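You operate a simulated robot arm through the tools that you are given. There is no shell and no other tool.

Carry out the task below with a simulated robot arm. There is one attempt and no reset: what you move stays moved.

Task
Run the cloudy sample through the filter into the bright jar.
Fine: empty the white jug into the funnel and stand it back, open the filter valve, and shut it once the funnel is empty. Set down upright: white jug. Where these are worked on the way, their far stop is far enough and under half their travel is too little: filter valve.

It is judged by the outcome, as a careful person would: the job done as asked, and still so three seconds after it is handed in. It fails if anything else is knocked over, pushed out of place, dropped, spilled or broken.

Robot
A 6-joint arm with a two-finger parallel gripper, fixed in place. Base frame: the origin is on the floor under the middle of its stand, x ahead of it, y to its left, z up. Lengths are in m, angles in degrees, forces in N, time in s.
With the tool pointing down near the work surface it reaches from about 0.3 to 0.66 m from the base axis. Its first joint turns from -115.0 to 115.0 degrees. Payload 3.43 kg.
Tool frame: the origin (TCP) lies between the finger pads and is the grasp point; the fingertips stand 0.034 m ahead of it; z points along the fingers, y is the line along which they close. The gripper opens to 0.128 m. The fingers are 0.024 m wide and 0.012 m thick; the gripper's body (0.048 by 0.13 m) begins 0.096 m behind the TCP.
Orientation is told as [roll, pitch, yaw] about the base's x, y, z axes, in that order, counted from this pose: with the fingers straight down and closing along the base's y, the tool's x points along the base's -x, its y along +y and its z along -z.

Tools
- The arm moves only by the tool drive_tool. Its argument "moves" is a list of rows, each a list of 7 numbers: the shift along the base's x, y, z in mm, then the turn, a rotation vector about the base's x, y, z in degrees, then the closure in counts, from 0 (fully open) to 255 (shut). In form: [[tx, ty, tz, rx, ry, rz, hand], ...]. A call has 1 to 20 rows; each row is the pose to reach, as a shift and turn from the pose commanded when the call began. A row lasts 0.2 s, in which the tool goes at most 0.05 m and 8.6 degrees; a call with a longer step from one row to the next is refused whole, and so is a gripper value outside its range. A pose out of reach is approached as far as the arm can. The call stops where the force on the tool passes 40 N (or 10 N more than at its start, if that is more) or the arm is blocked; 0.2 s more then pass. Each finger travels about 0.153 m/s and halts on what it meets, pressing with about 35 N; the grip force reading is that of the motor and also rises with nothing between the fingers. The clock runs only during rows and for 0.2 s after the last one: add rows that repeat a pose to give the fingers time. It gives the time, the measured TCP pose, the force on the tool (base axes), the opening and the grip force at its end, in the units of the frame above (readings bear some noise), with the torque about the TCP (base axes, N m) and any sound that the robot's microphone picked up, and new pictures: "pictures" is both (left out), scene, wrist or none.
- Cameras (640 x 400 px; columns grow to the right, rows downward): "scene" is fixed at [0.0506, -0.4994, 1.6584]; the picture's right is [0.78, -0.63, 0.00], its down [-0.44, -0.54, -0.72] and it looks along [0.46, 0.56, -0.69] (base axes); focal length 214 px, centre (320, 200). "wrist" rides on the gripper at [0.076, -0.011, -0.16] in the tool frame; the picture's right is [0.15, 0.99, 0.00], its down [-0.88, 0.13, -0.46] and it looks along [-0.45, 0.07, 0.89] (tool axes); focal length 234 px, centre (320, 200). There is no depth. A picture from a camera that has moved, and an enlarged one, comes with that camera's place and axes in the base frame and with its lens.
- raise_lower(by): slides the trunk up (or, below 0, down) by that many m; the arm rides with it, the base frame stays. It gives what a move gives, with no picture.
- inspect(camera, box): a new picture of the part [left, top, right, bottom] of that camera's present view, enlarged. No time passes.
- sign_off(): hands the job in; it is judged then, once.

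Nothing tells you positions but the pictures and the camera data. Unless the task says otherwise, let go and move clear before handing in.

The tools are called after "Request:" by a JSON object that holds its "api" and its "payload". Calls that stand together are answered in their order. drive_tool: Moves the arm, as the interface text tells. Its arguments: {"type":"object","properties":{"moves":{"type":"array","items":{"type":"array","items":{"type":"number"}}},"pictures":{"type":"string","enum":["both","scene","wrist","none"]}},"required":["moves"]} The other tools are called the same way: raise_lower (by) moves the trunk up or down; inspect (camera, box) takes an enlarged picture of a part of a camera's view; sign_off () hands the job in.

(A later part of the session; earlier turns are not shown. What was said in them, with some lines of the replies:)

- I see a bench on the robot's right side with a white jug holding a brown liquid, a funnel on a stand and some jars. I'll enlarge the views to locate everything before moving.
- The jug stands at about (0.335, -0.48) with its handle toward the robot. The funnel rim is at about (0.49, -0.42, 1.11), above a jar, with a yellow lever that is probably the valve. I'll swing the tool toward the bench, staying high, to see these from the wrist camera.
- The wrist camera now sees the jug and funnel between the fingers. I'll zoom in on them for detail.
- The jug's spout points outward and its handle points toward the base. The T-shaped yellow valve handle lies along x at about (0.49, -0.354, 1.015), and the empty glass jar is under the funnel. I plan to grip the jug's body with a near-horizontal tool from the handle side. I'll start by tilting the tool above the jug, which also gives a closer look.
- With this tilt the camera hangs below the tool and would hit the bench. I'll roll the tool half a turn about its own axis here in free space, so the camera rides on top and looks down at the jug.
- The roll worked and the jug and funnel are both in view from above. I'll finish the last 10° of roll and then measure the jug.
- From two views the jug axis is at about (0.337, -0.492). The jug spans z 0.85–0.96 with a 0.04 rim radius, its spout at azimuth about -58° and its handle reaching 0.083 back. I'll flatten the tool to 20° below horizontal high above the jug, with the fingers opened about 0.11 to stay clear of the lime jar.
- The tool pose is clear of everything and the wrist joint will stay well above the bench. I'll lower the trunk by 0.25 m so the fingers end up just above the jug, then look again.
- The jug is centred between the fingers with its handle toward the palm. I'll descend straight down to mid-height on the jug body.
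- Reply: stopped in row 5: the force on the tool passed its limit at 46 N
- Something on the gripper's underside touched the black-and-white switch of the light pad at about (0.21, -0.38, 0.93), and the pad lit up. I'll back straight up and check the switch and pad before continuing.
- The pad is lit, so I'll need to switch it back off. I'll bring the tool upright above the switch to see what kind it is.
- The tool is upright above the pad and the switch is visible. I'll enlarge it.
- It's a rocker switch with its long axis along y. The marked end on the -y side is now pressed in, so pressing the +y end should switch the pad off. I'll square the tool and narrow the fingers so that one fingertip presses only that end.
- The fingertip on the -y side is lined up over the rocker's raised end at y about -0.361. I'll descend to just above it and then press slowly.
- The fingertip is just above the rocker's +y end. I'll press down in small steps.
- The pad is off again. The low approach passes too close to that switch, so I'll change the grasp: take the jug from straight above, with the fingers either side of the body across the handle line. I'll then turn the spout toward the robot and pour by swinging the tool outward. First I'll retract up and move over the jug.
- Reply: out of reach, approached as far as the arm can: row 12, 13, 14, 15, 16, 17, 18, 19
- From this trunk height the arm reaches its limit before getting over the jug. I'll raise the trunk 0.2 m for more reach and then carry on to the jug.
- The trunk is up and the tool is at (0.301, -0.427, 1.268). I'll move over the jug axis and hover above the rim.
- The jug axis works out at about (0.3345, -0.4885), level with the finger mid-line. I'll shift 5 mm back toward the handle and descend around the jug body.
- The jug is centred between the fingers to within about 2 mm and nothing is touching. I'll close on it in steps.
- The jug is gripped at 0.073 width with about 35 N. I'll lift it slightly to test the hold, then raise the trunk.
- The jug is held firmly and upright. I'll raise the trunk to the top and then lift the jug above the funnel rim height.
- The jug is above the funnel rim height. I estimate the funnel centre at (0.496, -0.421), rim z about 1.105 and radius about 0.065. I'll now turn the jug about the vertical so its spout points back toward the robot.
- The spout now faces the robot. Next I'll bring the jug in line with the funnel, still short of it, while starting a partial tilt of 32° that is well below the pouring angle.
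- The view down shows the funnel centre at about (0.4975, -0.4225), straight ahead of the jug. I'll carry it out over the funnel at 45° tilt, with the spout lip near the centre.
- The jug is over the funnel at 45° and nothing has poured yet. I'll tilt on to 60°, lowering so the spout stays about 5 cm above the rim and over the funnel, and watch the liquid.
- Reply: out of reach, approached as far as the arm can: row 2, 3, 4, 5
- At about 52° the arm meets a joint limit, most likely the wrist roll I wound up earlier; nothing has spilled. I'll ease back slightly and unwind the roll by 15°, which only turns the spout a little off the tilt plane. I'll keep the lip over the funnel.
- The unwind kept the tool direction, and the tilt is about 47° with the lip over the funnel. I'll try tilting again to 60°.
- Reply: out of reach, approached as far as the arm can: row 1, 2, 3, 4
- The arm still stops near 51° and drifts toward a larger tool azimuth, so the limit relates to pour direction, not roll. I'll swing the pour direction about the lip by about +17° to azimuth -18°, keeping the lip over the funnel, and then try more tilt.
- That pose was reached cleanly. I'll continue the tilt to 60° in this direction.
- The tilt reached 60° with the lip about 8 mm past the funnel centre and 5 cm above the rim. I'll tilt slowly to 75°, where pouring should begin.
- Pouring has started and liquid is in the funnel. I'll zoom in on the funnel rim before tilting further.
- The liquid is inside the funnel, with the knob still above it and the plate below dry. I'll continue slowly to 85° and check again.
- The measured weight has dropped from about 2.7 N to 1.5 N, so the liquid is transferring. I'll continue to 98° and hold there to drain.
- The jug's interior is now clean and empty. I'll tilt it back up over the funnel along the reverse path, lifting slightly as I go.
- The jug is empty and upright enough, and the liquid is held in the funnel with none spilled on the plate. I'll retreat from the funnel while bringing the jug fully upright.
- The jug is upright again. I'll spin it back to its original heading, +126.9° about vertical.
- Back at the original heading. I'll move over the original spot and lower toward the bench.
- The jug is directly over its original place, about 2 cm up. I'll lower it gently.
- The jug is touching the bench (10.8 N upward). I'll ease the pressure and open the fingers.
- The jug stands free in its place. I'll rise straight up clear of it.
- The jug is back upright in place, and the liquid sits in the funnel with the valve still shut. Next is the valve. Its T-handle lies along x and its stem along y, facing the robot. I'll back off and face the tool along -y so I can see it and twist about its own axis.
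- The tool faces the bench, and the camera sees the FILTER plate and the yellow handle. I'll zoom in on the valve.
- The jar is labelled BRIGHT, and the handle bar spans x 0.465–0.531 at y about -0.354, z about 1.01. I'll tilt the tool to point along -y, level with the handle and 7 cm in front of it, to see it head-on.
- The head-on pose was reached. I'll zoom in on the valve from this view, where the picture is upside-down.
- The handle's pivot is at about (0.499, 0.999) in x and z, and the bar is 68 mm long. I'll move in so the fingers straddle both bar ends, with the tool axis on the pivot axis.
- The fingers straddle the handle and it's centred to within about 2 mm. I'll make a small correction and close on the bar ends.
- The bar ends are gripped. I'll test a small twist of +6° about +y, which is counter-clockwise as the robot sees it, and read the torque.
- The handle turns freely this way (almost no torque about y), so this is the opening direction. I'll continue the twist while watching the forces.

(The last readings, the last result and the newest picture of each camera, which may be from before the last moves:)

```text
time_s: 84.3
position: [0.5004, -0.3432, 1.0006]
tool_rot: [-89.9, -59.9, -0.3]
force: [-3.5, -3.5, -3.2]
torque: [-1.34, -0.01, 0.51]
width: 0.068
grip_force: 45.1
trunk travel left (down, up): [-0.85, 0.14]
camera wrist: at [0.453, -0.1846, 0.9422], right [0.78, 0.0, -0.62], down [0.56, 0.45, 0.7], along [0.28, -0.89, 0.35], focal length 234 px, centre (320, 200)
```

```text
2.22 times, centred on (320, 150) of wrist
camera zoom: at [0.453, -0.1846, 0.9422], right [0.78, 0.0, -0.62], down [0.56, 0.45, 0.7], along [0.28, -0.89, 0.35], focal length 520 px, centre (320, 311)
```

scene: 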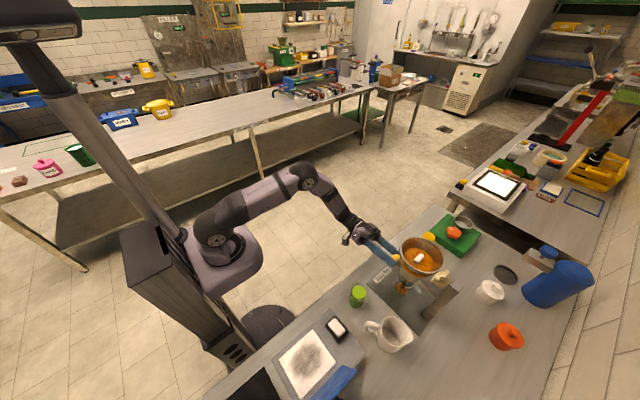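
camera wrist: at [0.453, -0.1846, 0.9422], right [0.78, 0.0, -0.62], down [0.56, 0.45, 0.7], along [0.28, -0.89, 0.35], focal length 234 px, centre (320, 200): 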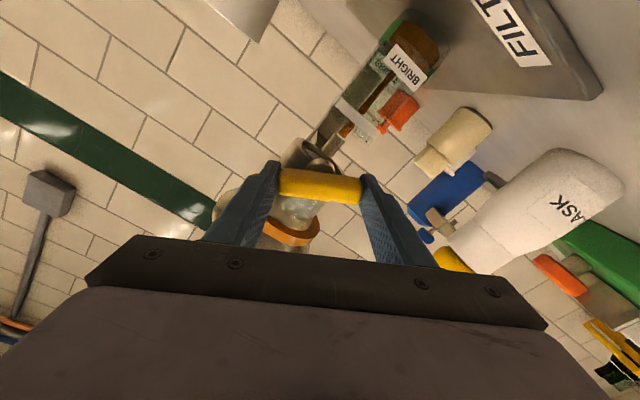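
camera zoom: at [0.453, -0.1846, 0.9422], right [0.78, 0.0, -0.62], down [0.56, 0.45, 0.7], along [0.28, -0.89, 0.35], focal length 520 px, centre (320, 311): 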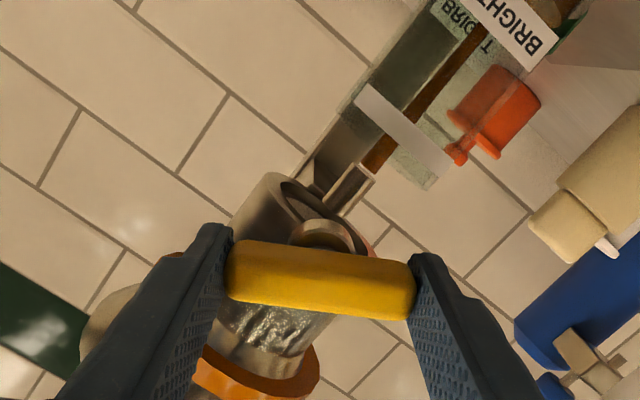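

Liquid is already running into the BRIGHT jar at 30° open. I'll continue opening in steps, with a slight correction to relieve the bending torque.

Request:
{"api": "drive_tool", "payload": {"moves": [[0, 0, 0, -0.5, 0, 0.3, 255], [0, 0, 0, -0.5, 5, 0.3, 255], [0, 0, 0, -0.5, 10, 0.3, 255], [0, 0, 0, -0.5, 15, 0.3, 255], [0, 0, 0, -0.5, 20, 0.3, 255], [0, 0, 0, -0.5, 25, 0.3, 255], [0, 0, 0, -0.5, 30, 0.3, 255]], "pictures": "both"}}

Request:
{"api": "inspect", "payload": {"camera": "scene", "box": [350, 220, 470, 310]}}

```text
time_s: 85.9
position: [0.4999, -0.3432, 1.0009]
tool_rot: [-90.3, -29.8, 0.5]
force: [-5.2, 4.3, -6.9]
torque: [1.06, 0.01, -0.25]
width: 0.0677
grip_force: 45.4
trunk travel left (down, up): [-0.85, 0.14]
camera wrist: at [0.4283, -0.1855, 0.9728], right [0.36, 0.0, -0.93], down [0.83, 0.46, 0.32], along [0.43, -0.89, 0.17], focal length 234 px, centre (320, 200)
```

scene: 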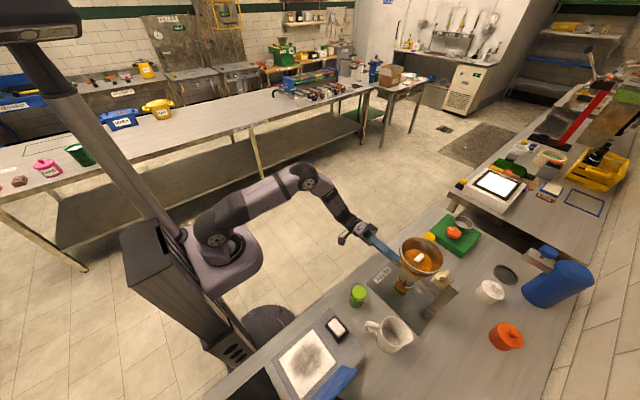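
wrist: 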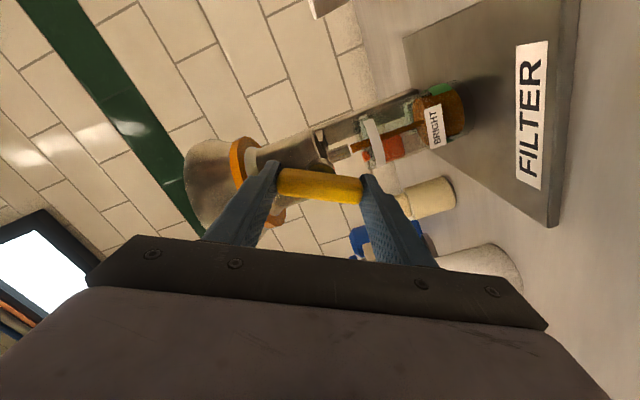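

```text
4.44 times, centred on (410, 265) of scene
camera zoom: at [0.0506, -0.4994, 1.6584], right [0.78, -0.63, 0.0], down [-0.44, -0.54, -0.72], along [0.46, 0.56, -0.69], focal length 953 px, centre (-80, -89)
```

zoom: 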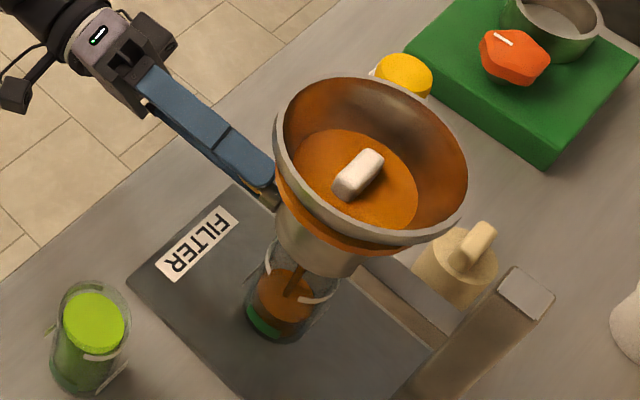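

It's 60° open and flowing well into the BRIGHT jar. I'll continue toward the far stop.

Request:
{"api": "drive_tool", "payload": {"moves": [[-0.5, 0, -1, 0.3, 5, -0.2, 255], [-0.5, 0, -1, 0.3, 10, -0.2, 255], [-0.5, 0, -1, 0.3, 15, -0.2, 255], [-0.5, 0, -1, 0.3, 20, -0.2, 255], [-0.5, 0, -1, 0.3, 25, -0.2, 255], [-0.5, 0, -1, 0.3, 25, -0.2, 255]], "pictures": "both"}}

Request:
{"api": "inspect", "payload": {"camera": "scene", "box": [350, 220, 470, 310]}}

```text
time_s: 87.3
position: [0.5019, -0.344, 1.0004]
tool_rot: [-89.9, -4.9, 0.2]
force: [-2.1, 1.2, -6.5]
torque: [-1.51, 0.01, 0.39]
width: 0.0681
grip_force: 44.8
trunk travel left (down, up): [-0.85, 0.14]
camera wrist: at [0.4238, -0.1852, 1.0061], right [-0.06, 0.0, -1.0], down [0.89, 0.46, -0.05], along [0.46, -0.89, -0.03], focal length 234 px, centre (320, 200)
```

scene: 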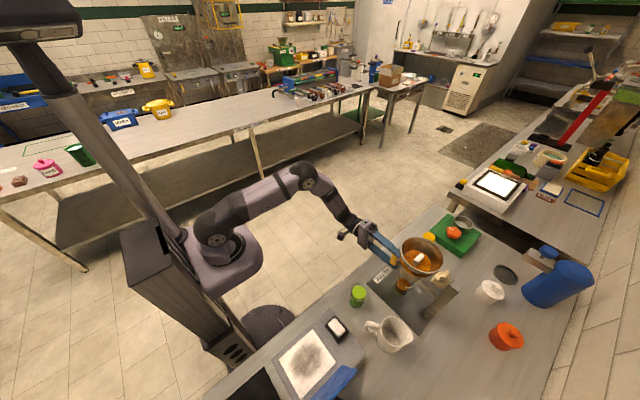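
wrist: 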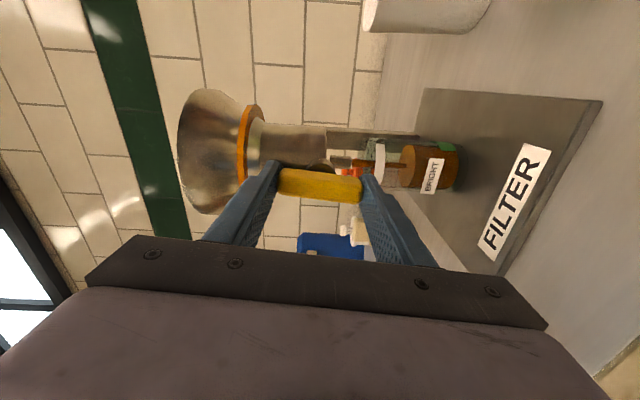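

```text
4.44 times, centred on (410, 265) of scene
camera zoom: at [0.0506, -0.4994, 1.6584], right [0.78, -0.63, 0.0], down [-0.44, -0.54, -0.72], along [0.46, 0.56, -0.69], focal length 953 px, centre (-80, -89)
```

zoom: 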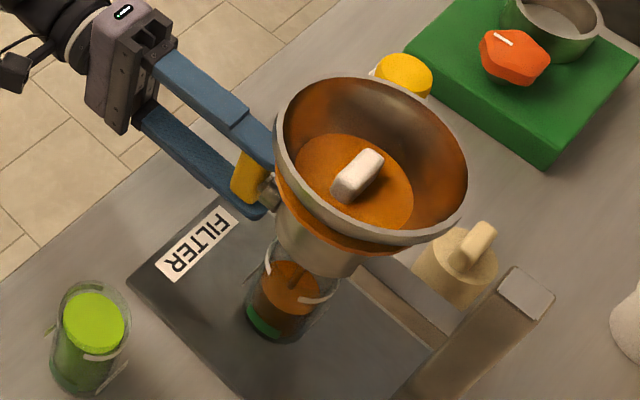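

The handle is nearly vertical at about 85°, and the liquid is flowing into the jar. I'll give it a last few degrees, then loosen the grip slightly and wait for the funnel to drain.

Request:
{"api": "drive_tool", "payload": {"moves": [[0, 0, 0, -0.2, 2.5, 0, 255], [0, 0, 0, -0.2, 5, 0, 255], [0, 0, 0, -0.2, 5, 0, 255]], "pictures": "none"}}

Request:
{"api": "drive_tool", "payload": {"moves": [[0, 0, 0, 0, 0, 0, 108], [0, 0, 0, 0, 0, 0, 108], [0, 0, 0, 0, 0, 0, 108], [0, 0, 0, 0, 0, 0, 108], [0, 0, 0, 0, 0, 0, 108], [0, 0, 0, 0, 0, 0, 108], [0, 0, 0, 0, 0, 0, 108], [0, 0, 0, 0, 0, 0, 108], [0, 0, 0, 0, 0, 0, 108], [0, 0, 0, 0, 0, 0, 108]]}}

Request:
{"api": "inspect", "payload": {"camera": "scene", "box": [350, 220, 470, 310]}}

```text
time_s: 88.1
position: [0.5019, -0.3439, 1.0017]
tool_rot: [-89.9, 0.1, 0.2]
force: [0.6, 2.6, -2.1]
torque: [1.44, -0.03, -0.27]
width: 0.0681
grip_force: 44.8
trunk travel left (down, up): [-0.85, 0.14]
```

```text
time_s: 90.3
position: [0.5008, -0.3441, 1.0009]
tool_rot: [-90.0, 0.0, 0.2]
force: [-0.3, -0.1, -0.4]
torque: [-0.02, -0.01, -0.01]
width: 0.0736
grip_force: 0.1
trunk travel left (down, up): [-0.85, 0.14]
camera wrist: at [0.4244, -0.1854, 1.0122], right [-0.15, 0.0, -0.99], down [0.88, 0.46, -0.13], along [0.45, -0.89, -0.07], focal length 234 px, centre (320, 200)
```

scene: 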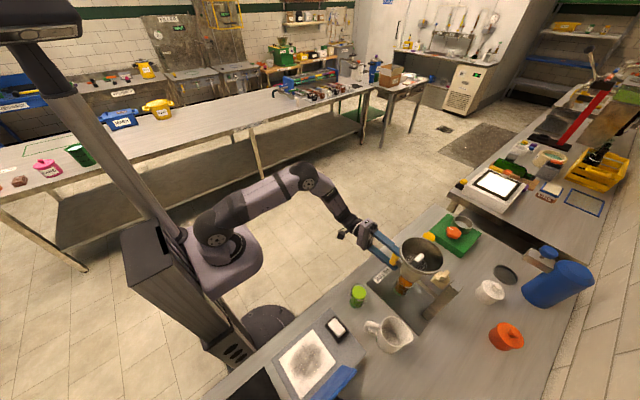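
wrist: 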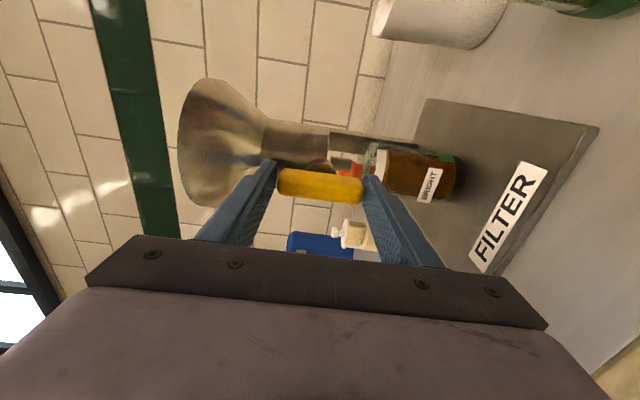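

```text
4.44 times, centred on (410, 265) of scene
camera zoom: at [0.0506, -0.4994, 1.6584], right [0.78, -0.63, 0.0], down [-0.44, -0.54, -0.72], along [0.46, 0.56, -0.69], focal length 953 px, centre (-80, -89)
```

zoom: 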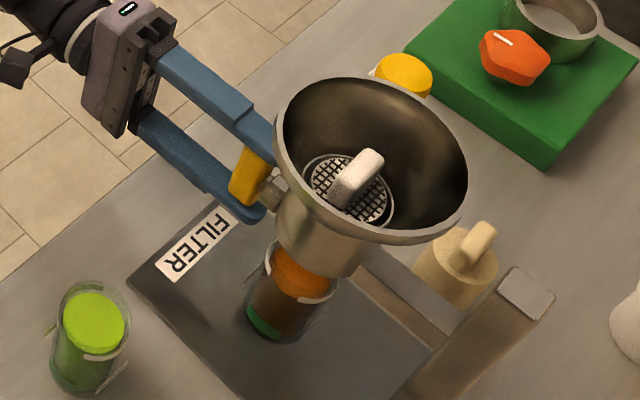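

The funnel looks empty and the jar has filled. I'll look closer before shutting the valve.

Request:
{"api": "inspect", "payload": {"camera": "scene", "box": [390, 230, 450, 290]}}

Request:
{"api": "inspect", "payload": {"camera": "wrist", "box": [300, 110, 480, 230]}}

Request:
{"api": "drive_tool", "payload": {"moves": [[0, 0, 0, 0, 0, 0, 108], [0, 0, 0, 0, 0, 0, 108], [0, 0, 0, 0, 0, 0, 108], [0, 0, 0, 0, 0, 0, 108], [0, 0, 0, 0, 0, 0, 108]]}}

Request:
{"api": "inspect", "payload": {"camera": "scene", "box": [390, 230, 450, 290]}}

```text
6.67 times, centred on (420, 260) of scene
camera zoom: at [0.0506, -0.4994, 1.6584], right [0.78, -0.63, 0.0], down [-0.44, -0.54, -0.72], along [0.46, 0.56, -0.69], focal length 1430 px, centre (-347, -200)
```

zoom: 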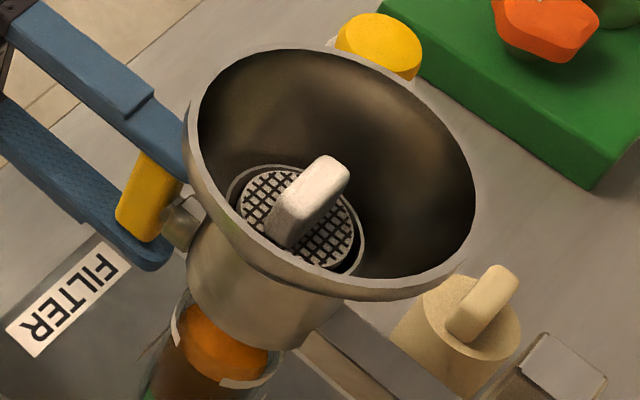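

```text
3.33 times, centred on (390, 170) of wrist
camera zoom: at [0.4244, -0.1854, 1.0122], right [-0.15, 0.0, -0.99], down [0.88, 0.46, -0.13], along [0.45, -0.89, -0.07], focal length 781 px, centre (87, 300)
```

zoom: 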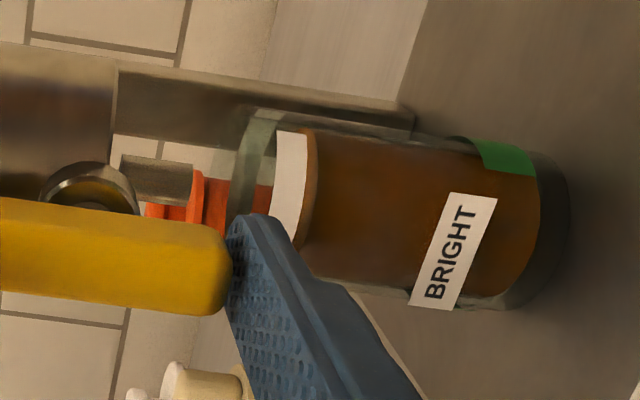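

```text
time_s: 91.5
position: [0.5005, -0.3435, 0.9999]
tool_rot: [-89.9, 0.0, 0.2]
force: [-0.1, 0.0, -0.5]
torque: [0.06, 0.01, -0.02]
width: 0.0735
grip_force: 0.1
trunk travel left (down, up): [-0.85, 0.14]
camera wrist: at [0.4244, -0.1854, 1.0122], right [-0.15, 0.0, -0.99], down [0.88, 0.46, -0.13], along [0.45, -0.89, -0.07], focal length 234 px, centre (320, 200)
```

scene: 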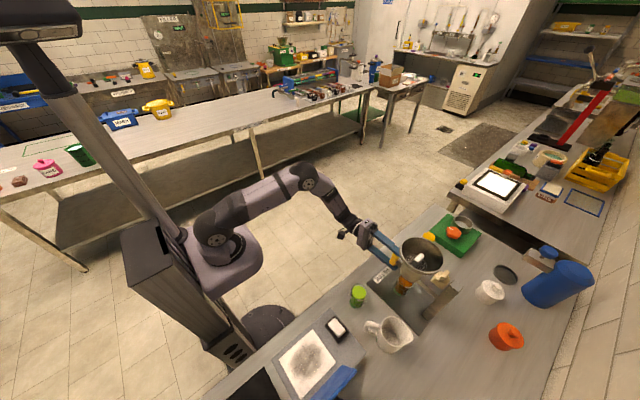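
wrist: 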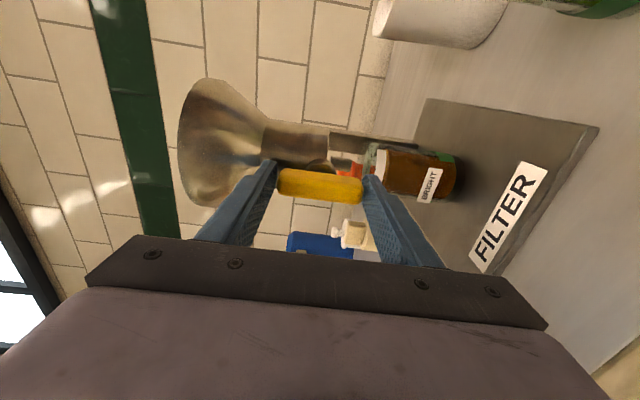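

```text
6.67 times, centred on (420, 260) of scene
camera zoom: at [0.0506, -0.4994, 1.6584], right [0.78, -0.63, 0.0], down [-0.44, -0.54, -0.72], along [0.46, 0.56, -0.69], focal length 1430 px, centre (-347, -200)
```

zoom: 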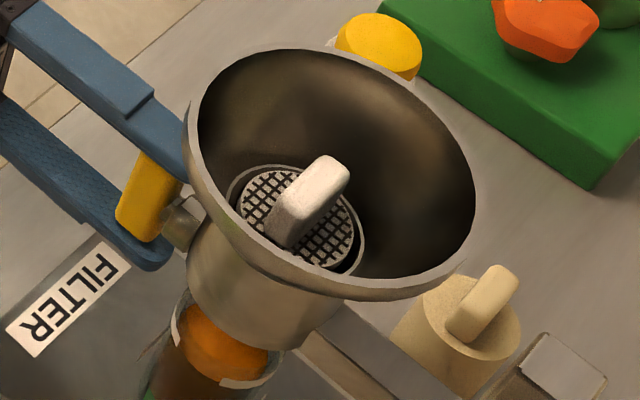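

The funnel is empty, the stream has stopped, and the sample is in the BRIGHT jar. I'll regrip the handle and turn it back to shut.

Request:
{"api": "drive_tool", "payload": {"moves": [[0, 0, 0, 0, 0, 0, 118], [0, 0, 0, 0, 0, 0, 160], [0, 0, 0, 0, 0, 0, 255], [0, 0, 0, 0, -5, 0, 255], [0, 0, 0, 0, -10, 0, 255], [0, 0, 0, 0, -15, 0, 255], [0, 0, 0, 0, -20, 0, 255], [0, 0, 0, 0, -25, 0, 255], [0, 0, 0, 0, -30, 0, 255]], "pictures": "none"}}

Request:
{"api": "drive_tool", "payload": {"moves": [[0, 0, 0, 0, -5, 0, 255], [0, 0, 0, 0, -10, 0, 255], [0, 0, 0, 0, -15, 0, 255], [0, 0, 0, 0, -20, 0, 255], [0, 0, 0, 0, -25, 0, 255], [0, 0, 0, 0, -30, 0, 255]]}}

Request:
{"api": "inspect", "payload": {"camera": "scene", "box": [350, 220, 470, 310]}}

```text
time_s: 93.5
position: [0.5012, -0.3439, 1.0]
tool_rot: [-90.2, -30.1, 0.3]
force: [0.6, -2.2, 2.9]
torque: [0.94, 0.04, 0.42]
width: 0.0676
grip_force: 45.0
trunk travel left (down, up): [-0.85, 0.14]
```

```text
time_s: 94.9
position: [0.5012, -0.3434, 1.0017]
tool_rot: [-90.5, -60.2, 0.6]
force: [-0.6, -6.5, 7.4]
torque: [0.68, 0.0, 1.17]
width: 0.0679
grip_force: 45.5
trunk travel left (down, up): [-0.85, 0.14]
camera wrist: at [0.4528, -0.1854, 0.9407], right [0.79, 0.0, -0.62], down [0.55, 0.46, 0.7], along [0.28, -0.89, 0.36], focal length 234 px, centre (320, 200)
```

scene: 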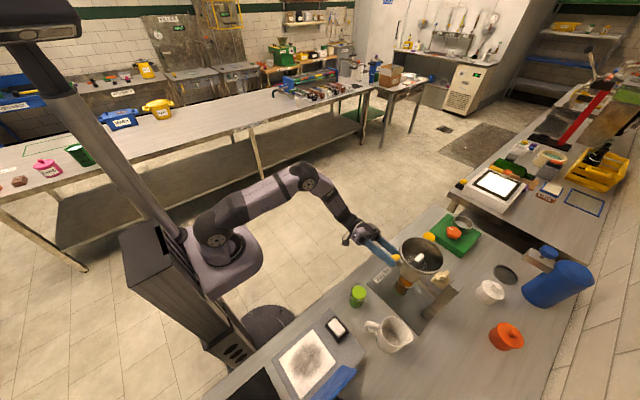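
wrist: 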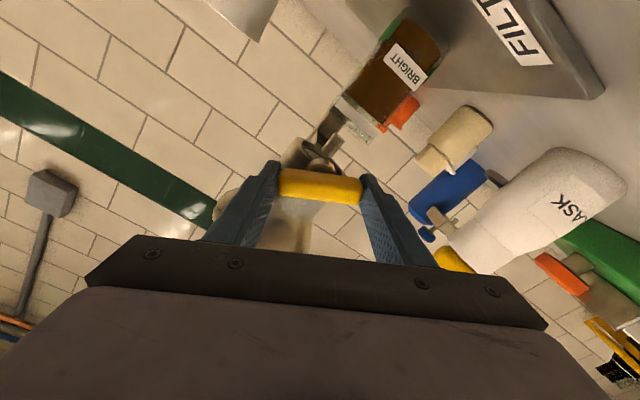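

```text
4.44 times, centred on (410, 265) of scene
camera zoom: at [0.0506, -0.4994, 1.6584], right [0.78, -0.63, 0.0], down [-0.44, -0.54, -0.72], along [0.46, 0.56, -0.69], focal length 953 px, centre (-80, -89)
```

zoom: 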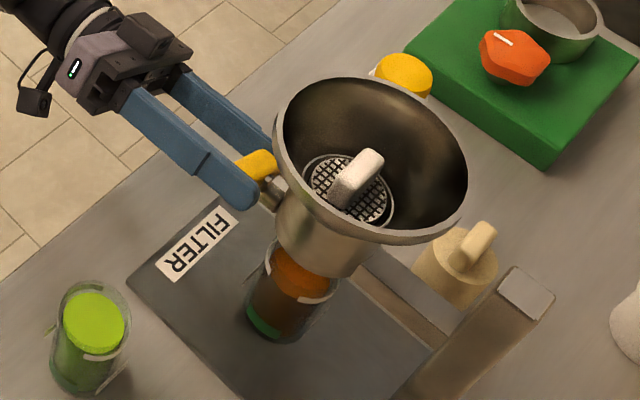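

60° of the turn back is done. I'll continue the remaining 30° to the closed stop.

Request:
{"api": "drive_tool", "payload": {"moves": [[0, 0, -1, 0, -5, 0, 255], [0, 0, -1, 0, -10, 0, 255], [0, 0, -1, 0, -15, 0, 255], [0, 0, -1, 0, -20, 0, 255], [0, 0, -1, 0, -25, 0, 255], [0, 0, -1, 0, -29, 0, 255], [0, 0, -1, 0, -30, 0, 255], [0, 0, -1, 0, -30, 0, 255]]}}

Request:
{"api": "inspect", "payload": {"camera": "wrist", "box": [220, 60, 420, 240]}}

```text
time_s: 96.7
position: [0.5003, -0.3439, 1.0011]
tool_rot: [158.2, -89.5, 111.7]
force: [2.2, -7.2, 17.5]
torque: [0.54, -0.04, -0.69]
width: 0.0679
grip_force: 45.0
trunk travel left (down, up): [-0.85, 0.14]
camera wrist: at [0.4892, -0.1855, 0.9249], right [0.99, 0.0, -0.14], down [0.13, 0.46, 0.88], along [0.06, -0.89, 0.46], focal length 234 px, centre (320, 200)
```

scene: 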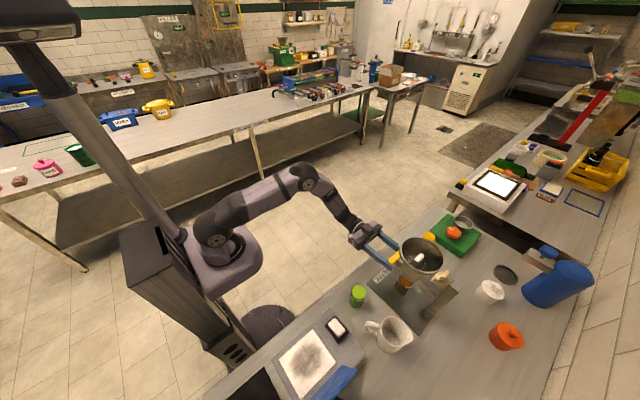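
wrist: 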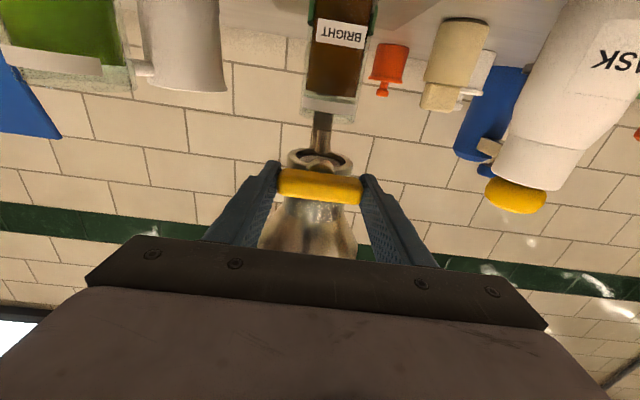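

```text
2.22 times, centred on (320, 150) of wrist
camera zoom: at [0.4892, -0.1855, 0.9249], right [0.99, 0.0, -0.14], down [0.13, 0.46, 0.88], along [0.06, -0.89, 0.46], focal length 520 px, centre (320, 311)
```

zoom: 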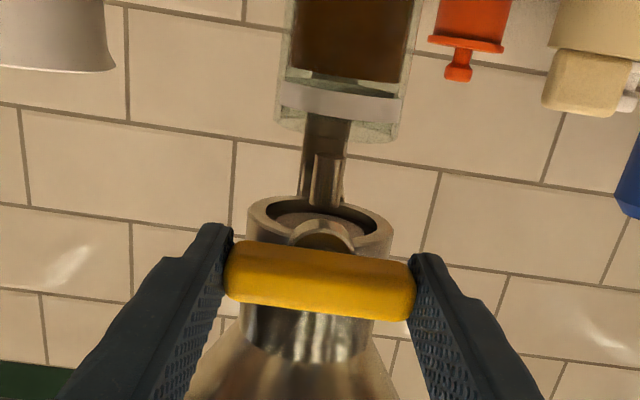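

The handle is back to horizontal. I'll relieve the vertical load, nudge 2° further to confirm the closed stop, then let go.

Request:
{"api": "drive_tool", "payload": {"moves": [[0, 0, 1, 0, 0, 0, 255], [0, 0, 2, 0, -1, 0, 255], [0, 0, 2, 0, -2, 0, 255], [0, 0, 2, 0, -2, 0, 255]], "pictures": "none"}}

```text
time_s: 97.7
position: [0.5005, -0.3434, 1.0001]
tool_rot: [95.4, -88.0, 174.5]
force: [-1.0, -8.5, 4.4]
torque: [-1.53, 0.04, 0.39]
width: 0.0681
grip_force: 45.0
trunk travel left (down, up): [-0.85, 0.14]
```

Request:
{"api": "drive_tool", "payload": {"moves": [[0, 0, 0, 0, 0, 0, 110], [0, 0, 0, 0, 0, 0, 90], [0, 0, 0, 0, 0, 0, 56], [0, 0, 0, 0, 0, 0, 56]]}}

Request:
{"api": "inspect", "payload": {"camera": "wrist", "box": [220, 60, 420, 240]}}

Request:
{"api": "inspect", "payload": {"camera": "scene", "box": [350, 220, 470, 310]}}

```text
time_s: 98.7
position: [0.5009, -0.3428, 1.0018]
tool_rot: [96.5, -88.0, 173.5]
force: [-0.3, -0.4, -0.4]
torque: [-0.02, 0.01, 0.01]
width: 0.1
grip_force: 0.1
trunk travel left (down, up): [-0.85, 0.14]
camera wrist: at [0.4926, -0.1848, 0.9253], right [0.99, 0.0, -0.11], down [0.1, 0.46, 0.88], along [0.05, -0.89, 0.46], focal length 234 px, centre (320, 200)
```

scene: 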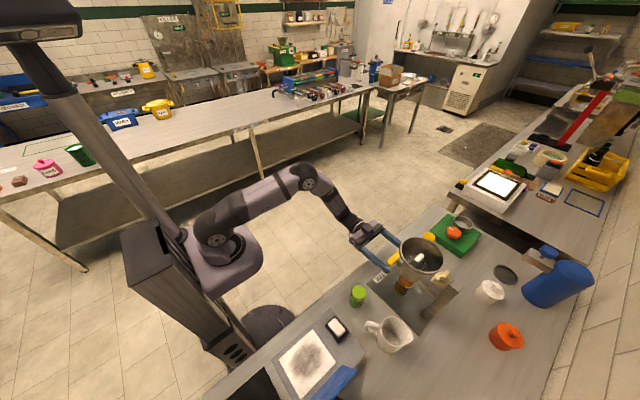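
wrist: 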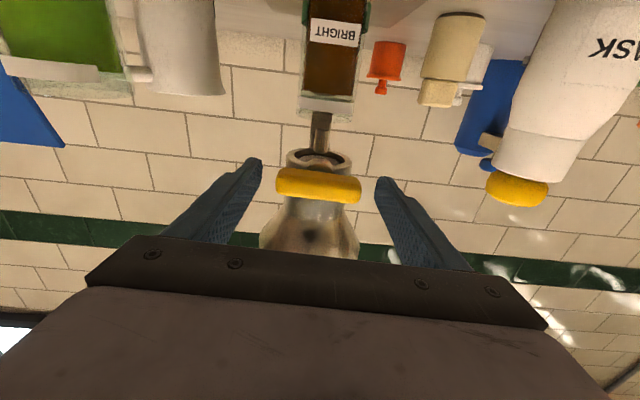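

```text
2.22 times, centred on (320, 150) of wrist
camera zoom: at [0.4926, -0.1848, 0.9253], right [0.99, 0.0, -0.11], down [0.1, 0.46, 0.88], along [0.05, -0.89, 0.46], focal length 520 px, centre (320, 311)
```

zoom: 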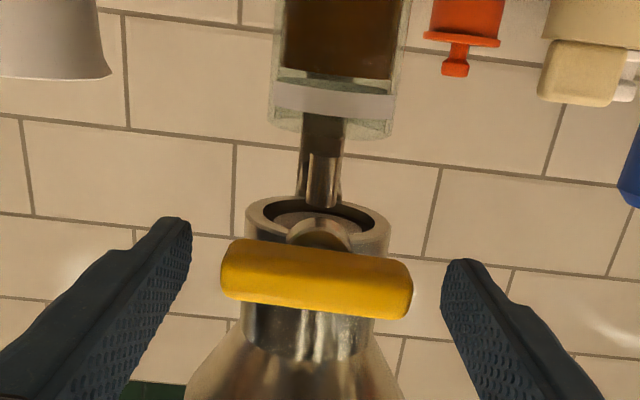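

```text
4.44 times, centred on (410, 265) of scene
camera zoom: at [0.0506, -0.4994, 1.6584], right [0.78, -0.63, 0.0], down [-0.44, -0.54, -0.72], along [0.46, 0.56, -0.69], focal length 953 px, centre (-80, -89)
```

zoom: 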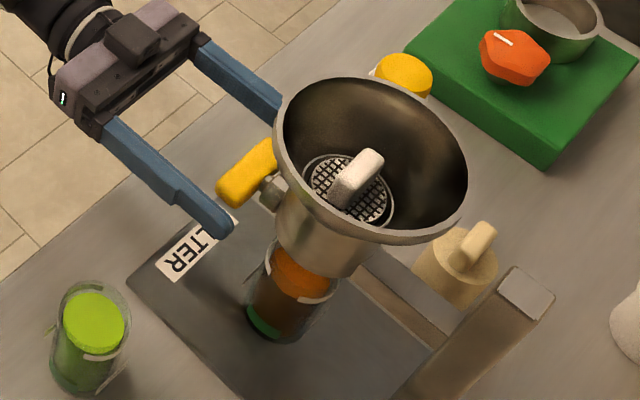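

The handle is released and sits horizontal as at the start, with the valve shut. I'll back straight away from it.

Request:
{"api": "drive_tool", "payload": {"moves": [[0, 20, 0, 0, 0, 0, 56], [0, 45, 0, 0, 0, 0, 56], [0, 75, 2, 0, 0, 0, 56], [0, 110, 10, 0, 0, 0, 56], [0, 140, 30, 0, 0, 0, 56], [0, 160, 60, 0, 0, 0, 56], [0, 160, 60, 0, 0, 0, 56]]}}

Request:
{"api": "inspect", "payload": {"camera": "wrist", "box": [240, 60, 400, 200]}}

Request:
{"api": "inspect", "payload": {"camera": "scene", "box": [340, 270, 430, 360]}}

Request:
{"api": "inspect", "payload": {"camera": "scene", "box": [360, 220, 480, 330]}}

Request:
{"api": "inspect", "payload": {"camera": "scene", "box": [320, 200, 560, 380]}}

```text
time_s: 100.3
position: [0.5018, -0.183, 1.0616]
tool_rot: [96.4, -88.1, 173.5]
force: [-0.2, -0.6, -0.2]
torque: [0.01, 0.01, 0.03]
width: 0.0999
grip_force: 0.2
trunk travel left (down, up): [-0.85, 0.14]
camera wrist: at [0.4934, -0.0248, 0.9844], right [0.99, 0.0, -0.11], down [0.1, 0.46, 0.88], along [0.05, -0.89, 0.46], focal length 234 px, centre (320, 200)
```

scene: 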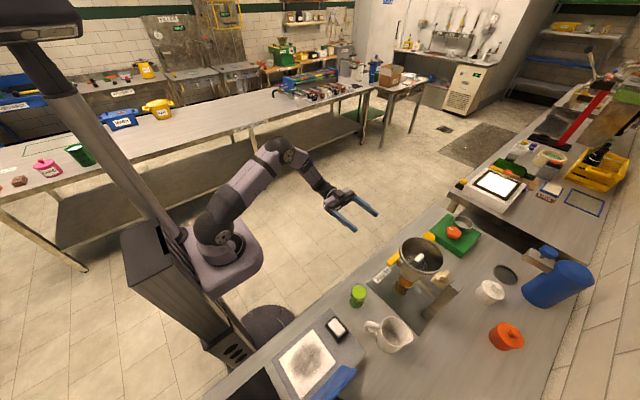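
wrist: 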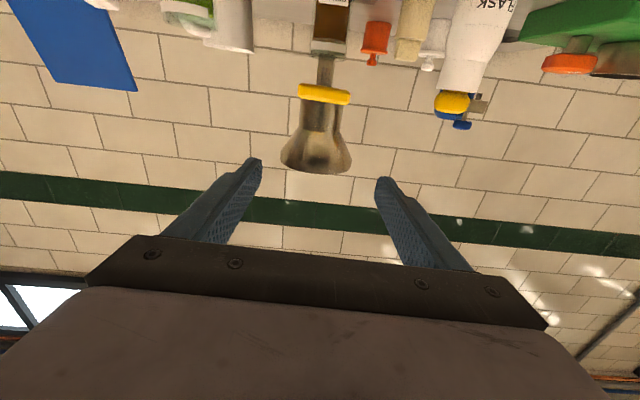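

```text
2.86 times, centred on (320, 130) of wrist
camera zoom: at [0.4934, -0.0248, 0.9844], right [0.99, 0.0, -0.11], down [0.1, 0.46, 0.88], along [0.05, -0.89, 0.46], focal length 669 px, centre (320, 400)
```

zoom: 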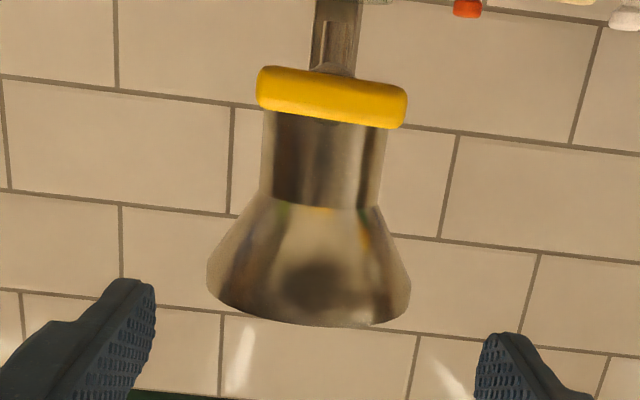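

```text
4.44 times, centred on (385, 315) of scene
camera zoom: at [0.0506, -0.4994, 1.6584], right [0.78, -0.63, 0.0], down [-0.44, -0.54, -0.72], along [0.46, 0.56, -0.69], focal length 953 px, centre (31, -311)
```

zoom: 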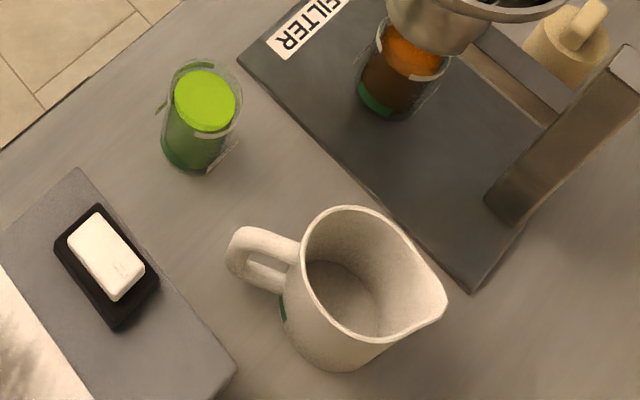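

```text
3.64 times, centred on (420, 275) of scene
camera zoom: at [0.0506, -0.4994, 1.6584], right [0.78, -0.63, 0.0], down [-0.44, -0.54, -0.72], along [0.46, 0.56, -0.69], focal length 780 px, centre (-44, -73)
```

zoom: 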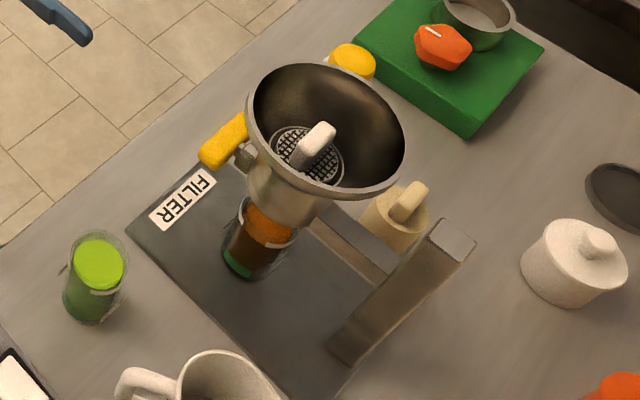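

```text
2.22 times, centred on (440, 290) of scene
camera zoom: at [0.0506, -0.4994, 1.6584], right [0.78, -0.63, 0.0], down [-0.44, -0.54, -0.72], along [0.46, 0.56, -0.69], focal length 477 px, centre (53, 0)
```

zoom: 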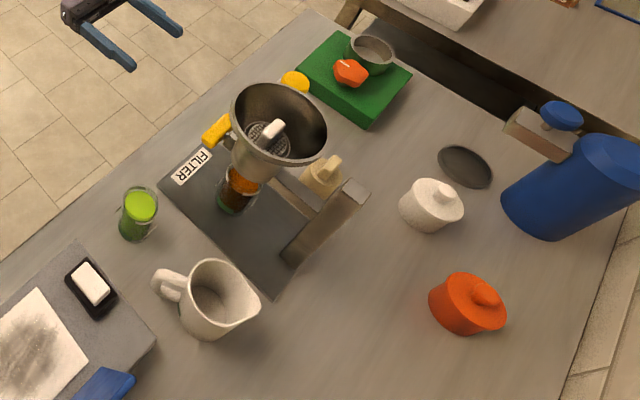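

The job looks complete:
- **Jug:** empty and standing upright in its original place.
- **Funnel:** empty.
- **Sample:** in the BRIGHT jar.
- **Valve:** the handle is back horizontal (shut), exactly as at the start.
- **Rest of the bench:** the light pad is off again and everything else is where it was.

The gripper is clear, so I'll hand in.

Request:
{"api": "sign_off", "payload": {}}

```text
The job is handed in.
```

I ran the cloudy sample through the filter into the BRIGHT jar and handed the job in. The last pictures before handing in showed:

- **White jug:** empty and upright in its original spot, to within a few millimetres.
- **Filter valve:** opened about 90°. Once the funnel was empty I turned the handle back to its starting position, which shuts it. I felt no firm stop in either direction, so I judged both positions by angle.
- **Funnel and jar:** the funnel is empty, the sample is in the jar, and I saw no spills.

**Light pad:** on my first approach to the jug, the gripper pressed the light pad's rocker switch and turned the pad on. I switched it off straight away, and the pad and its switch look the same as at the start.

Nothing else on the bench appears to have moved, and the gripper is open and clear of everything.
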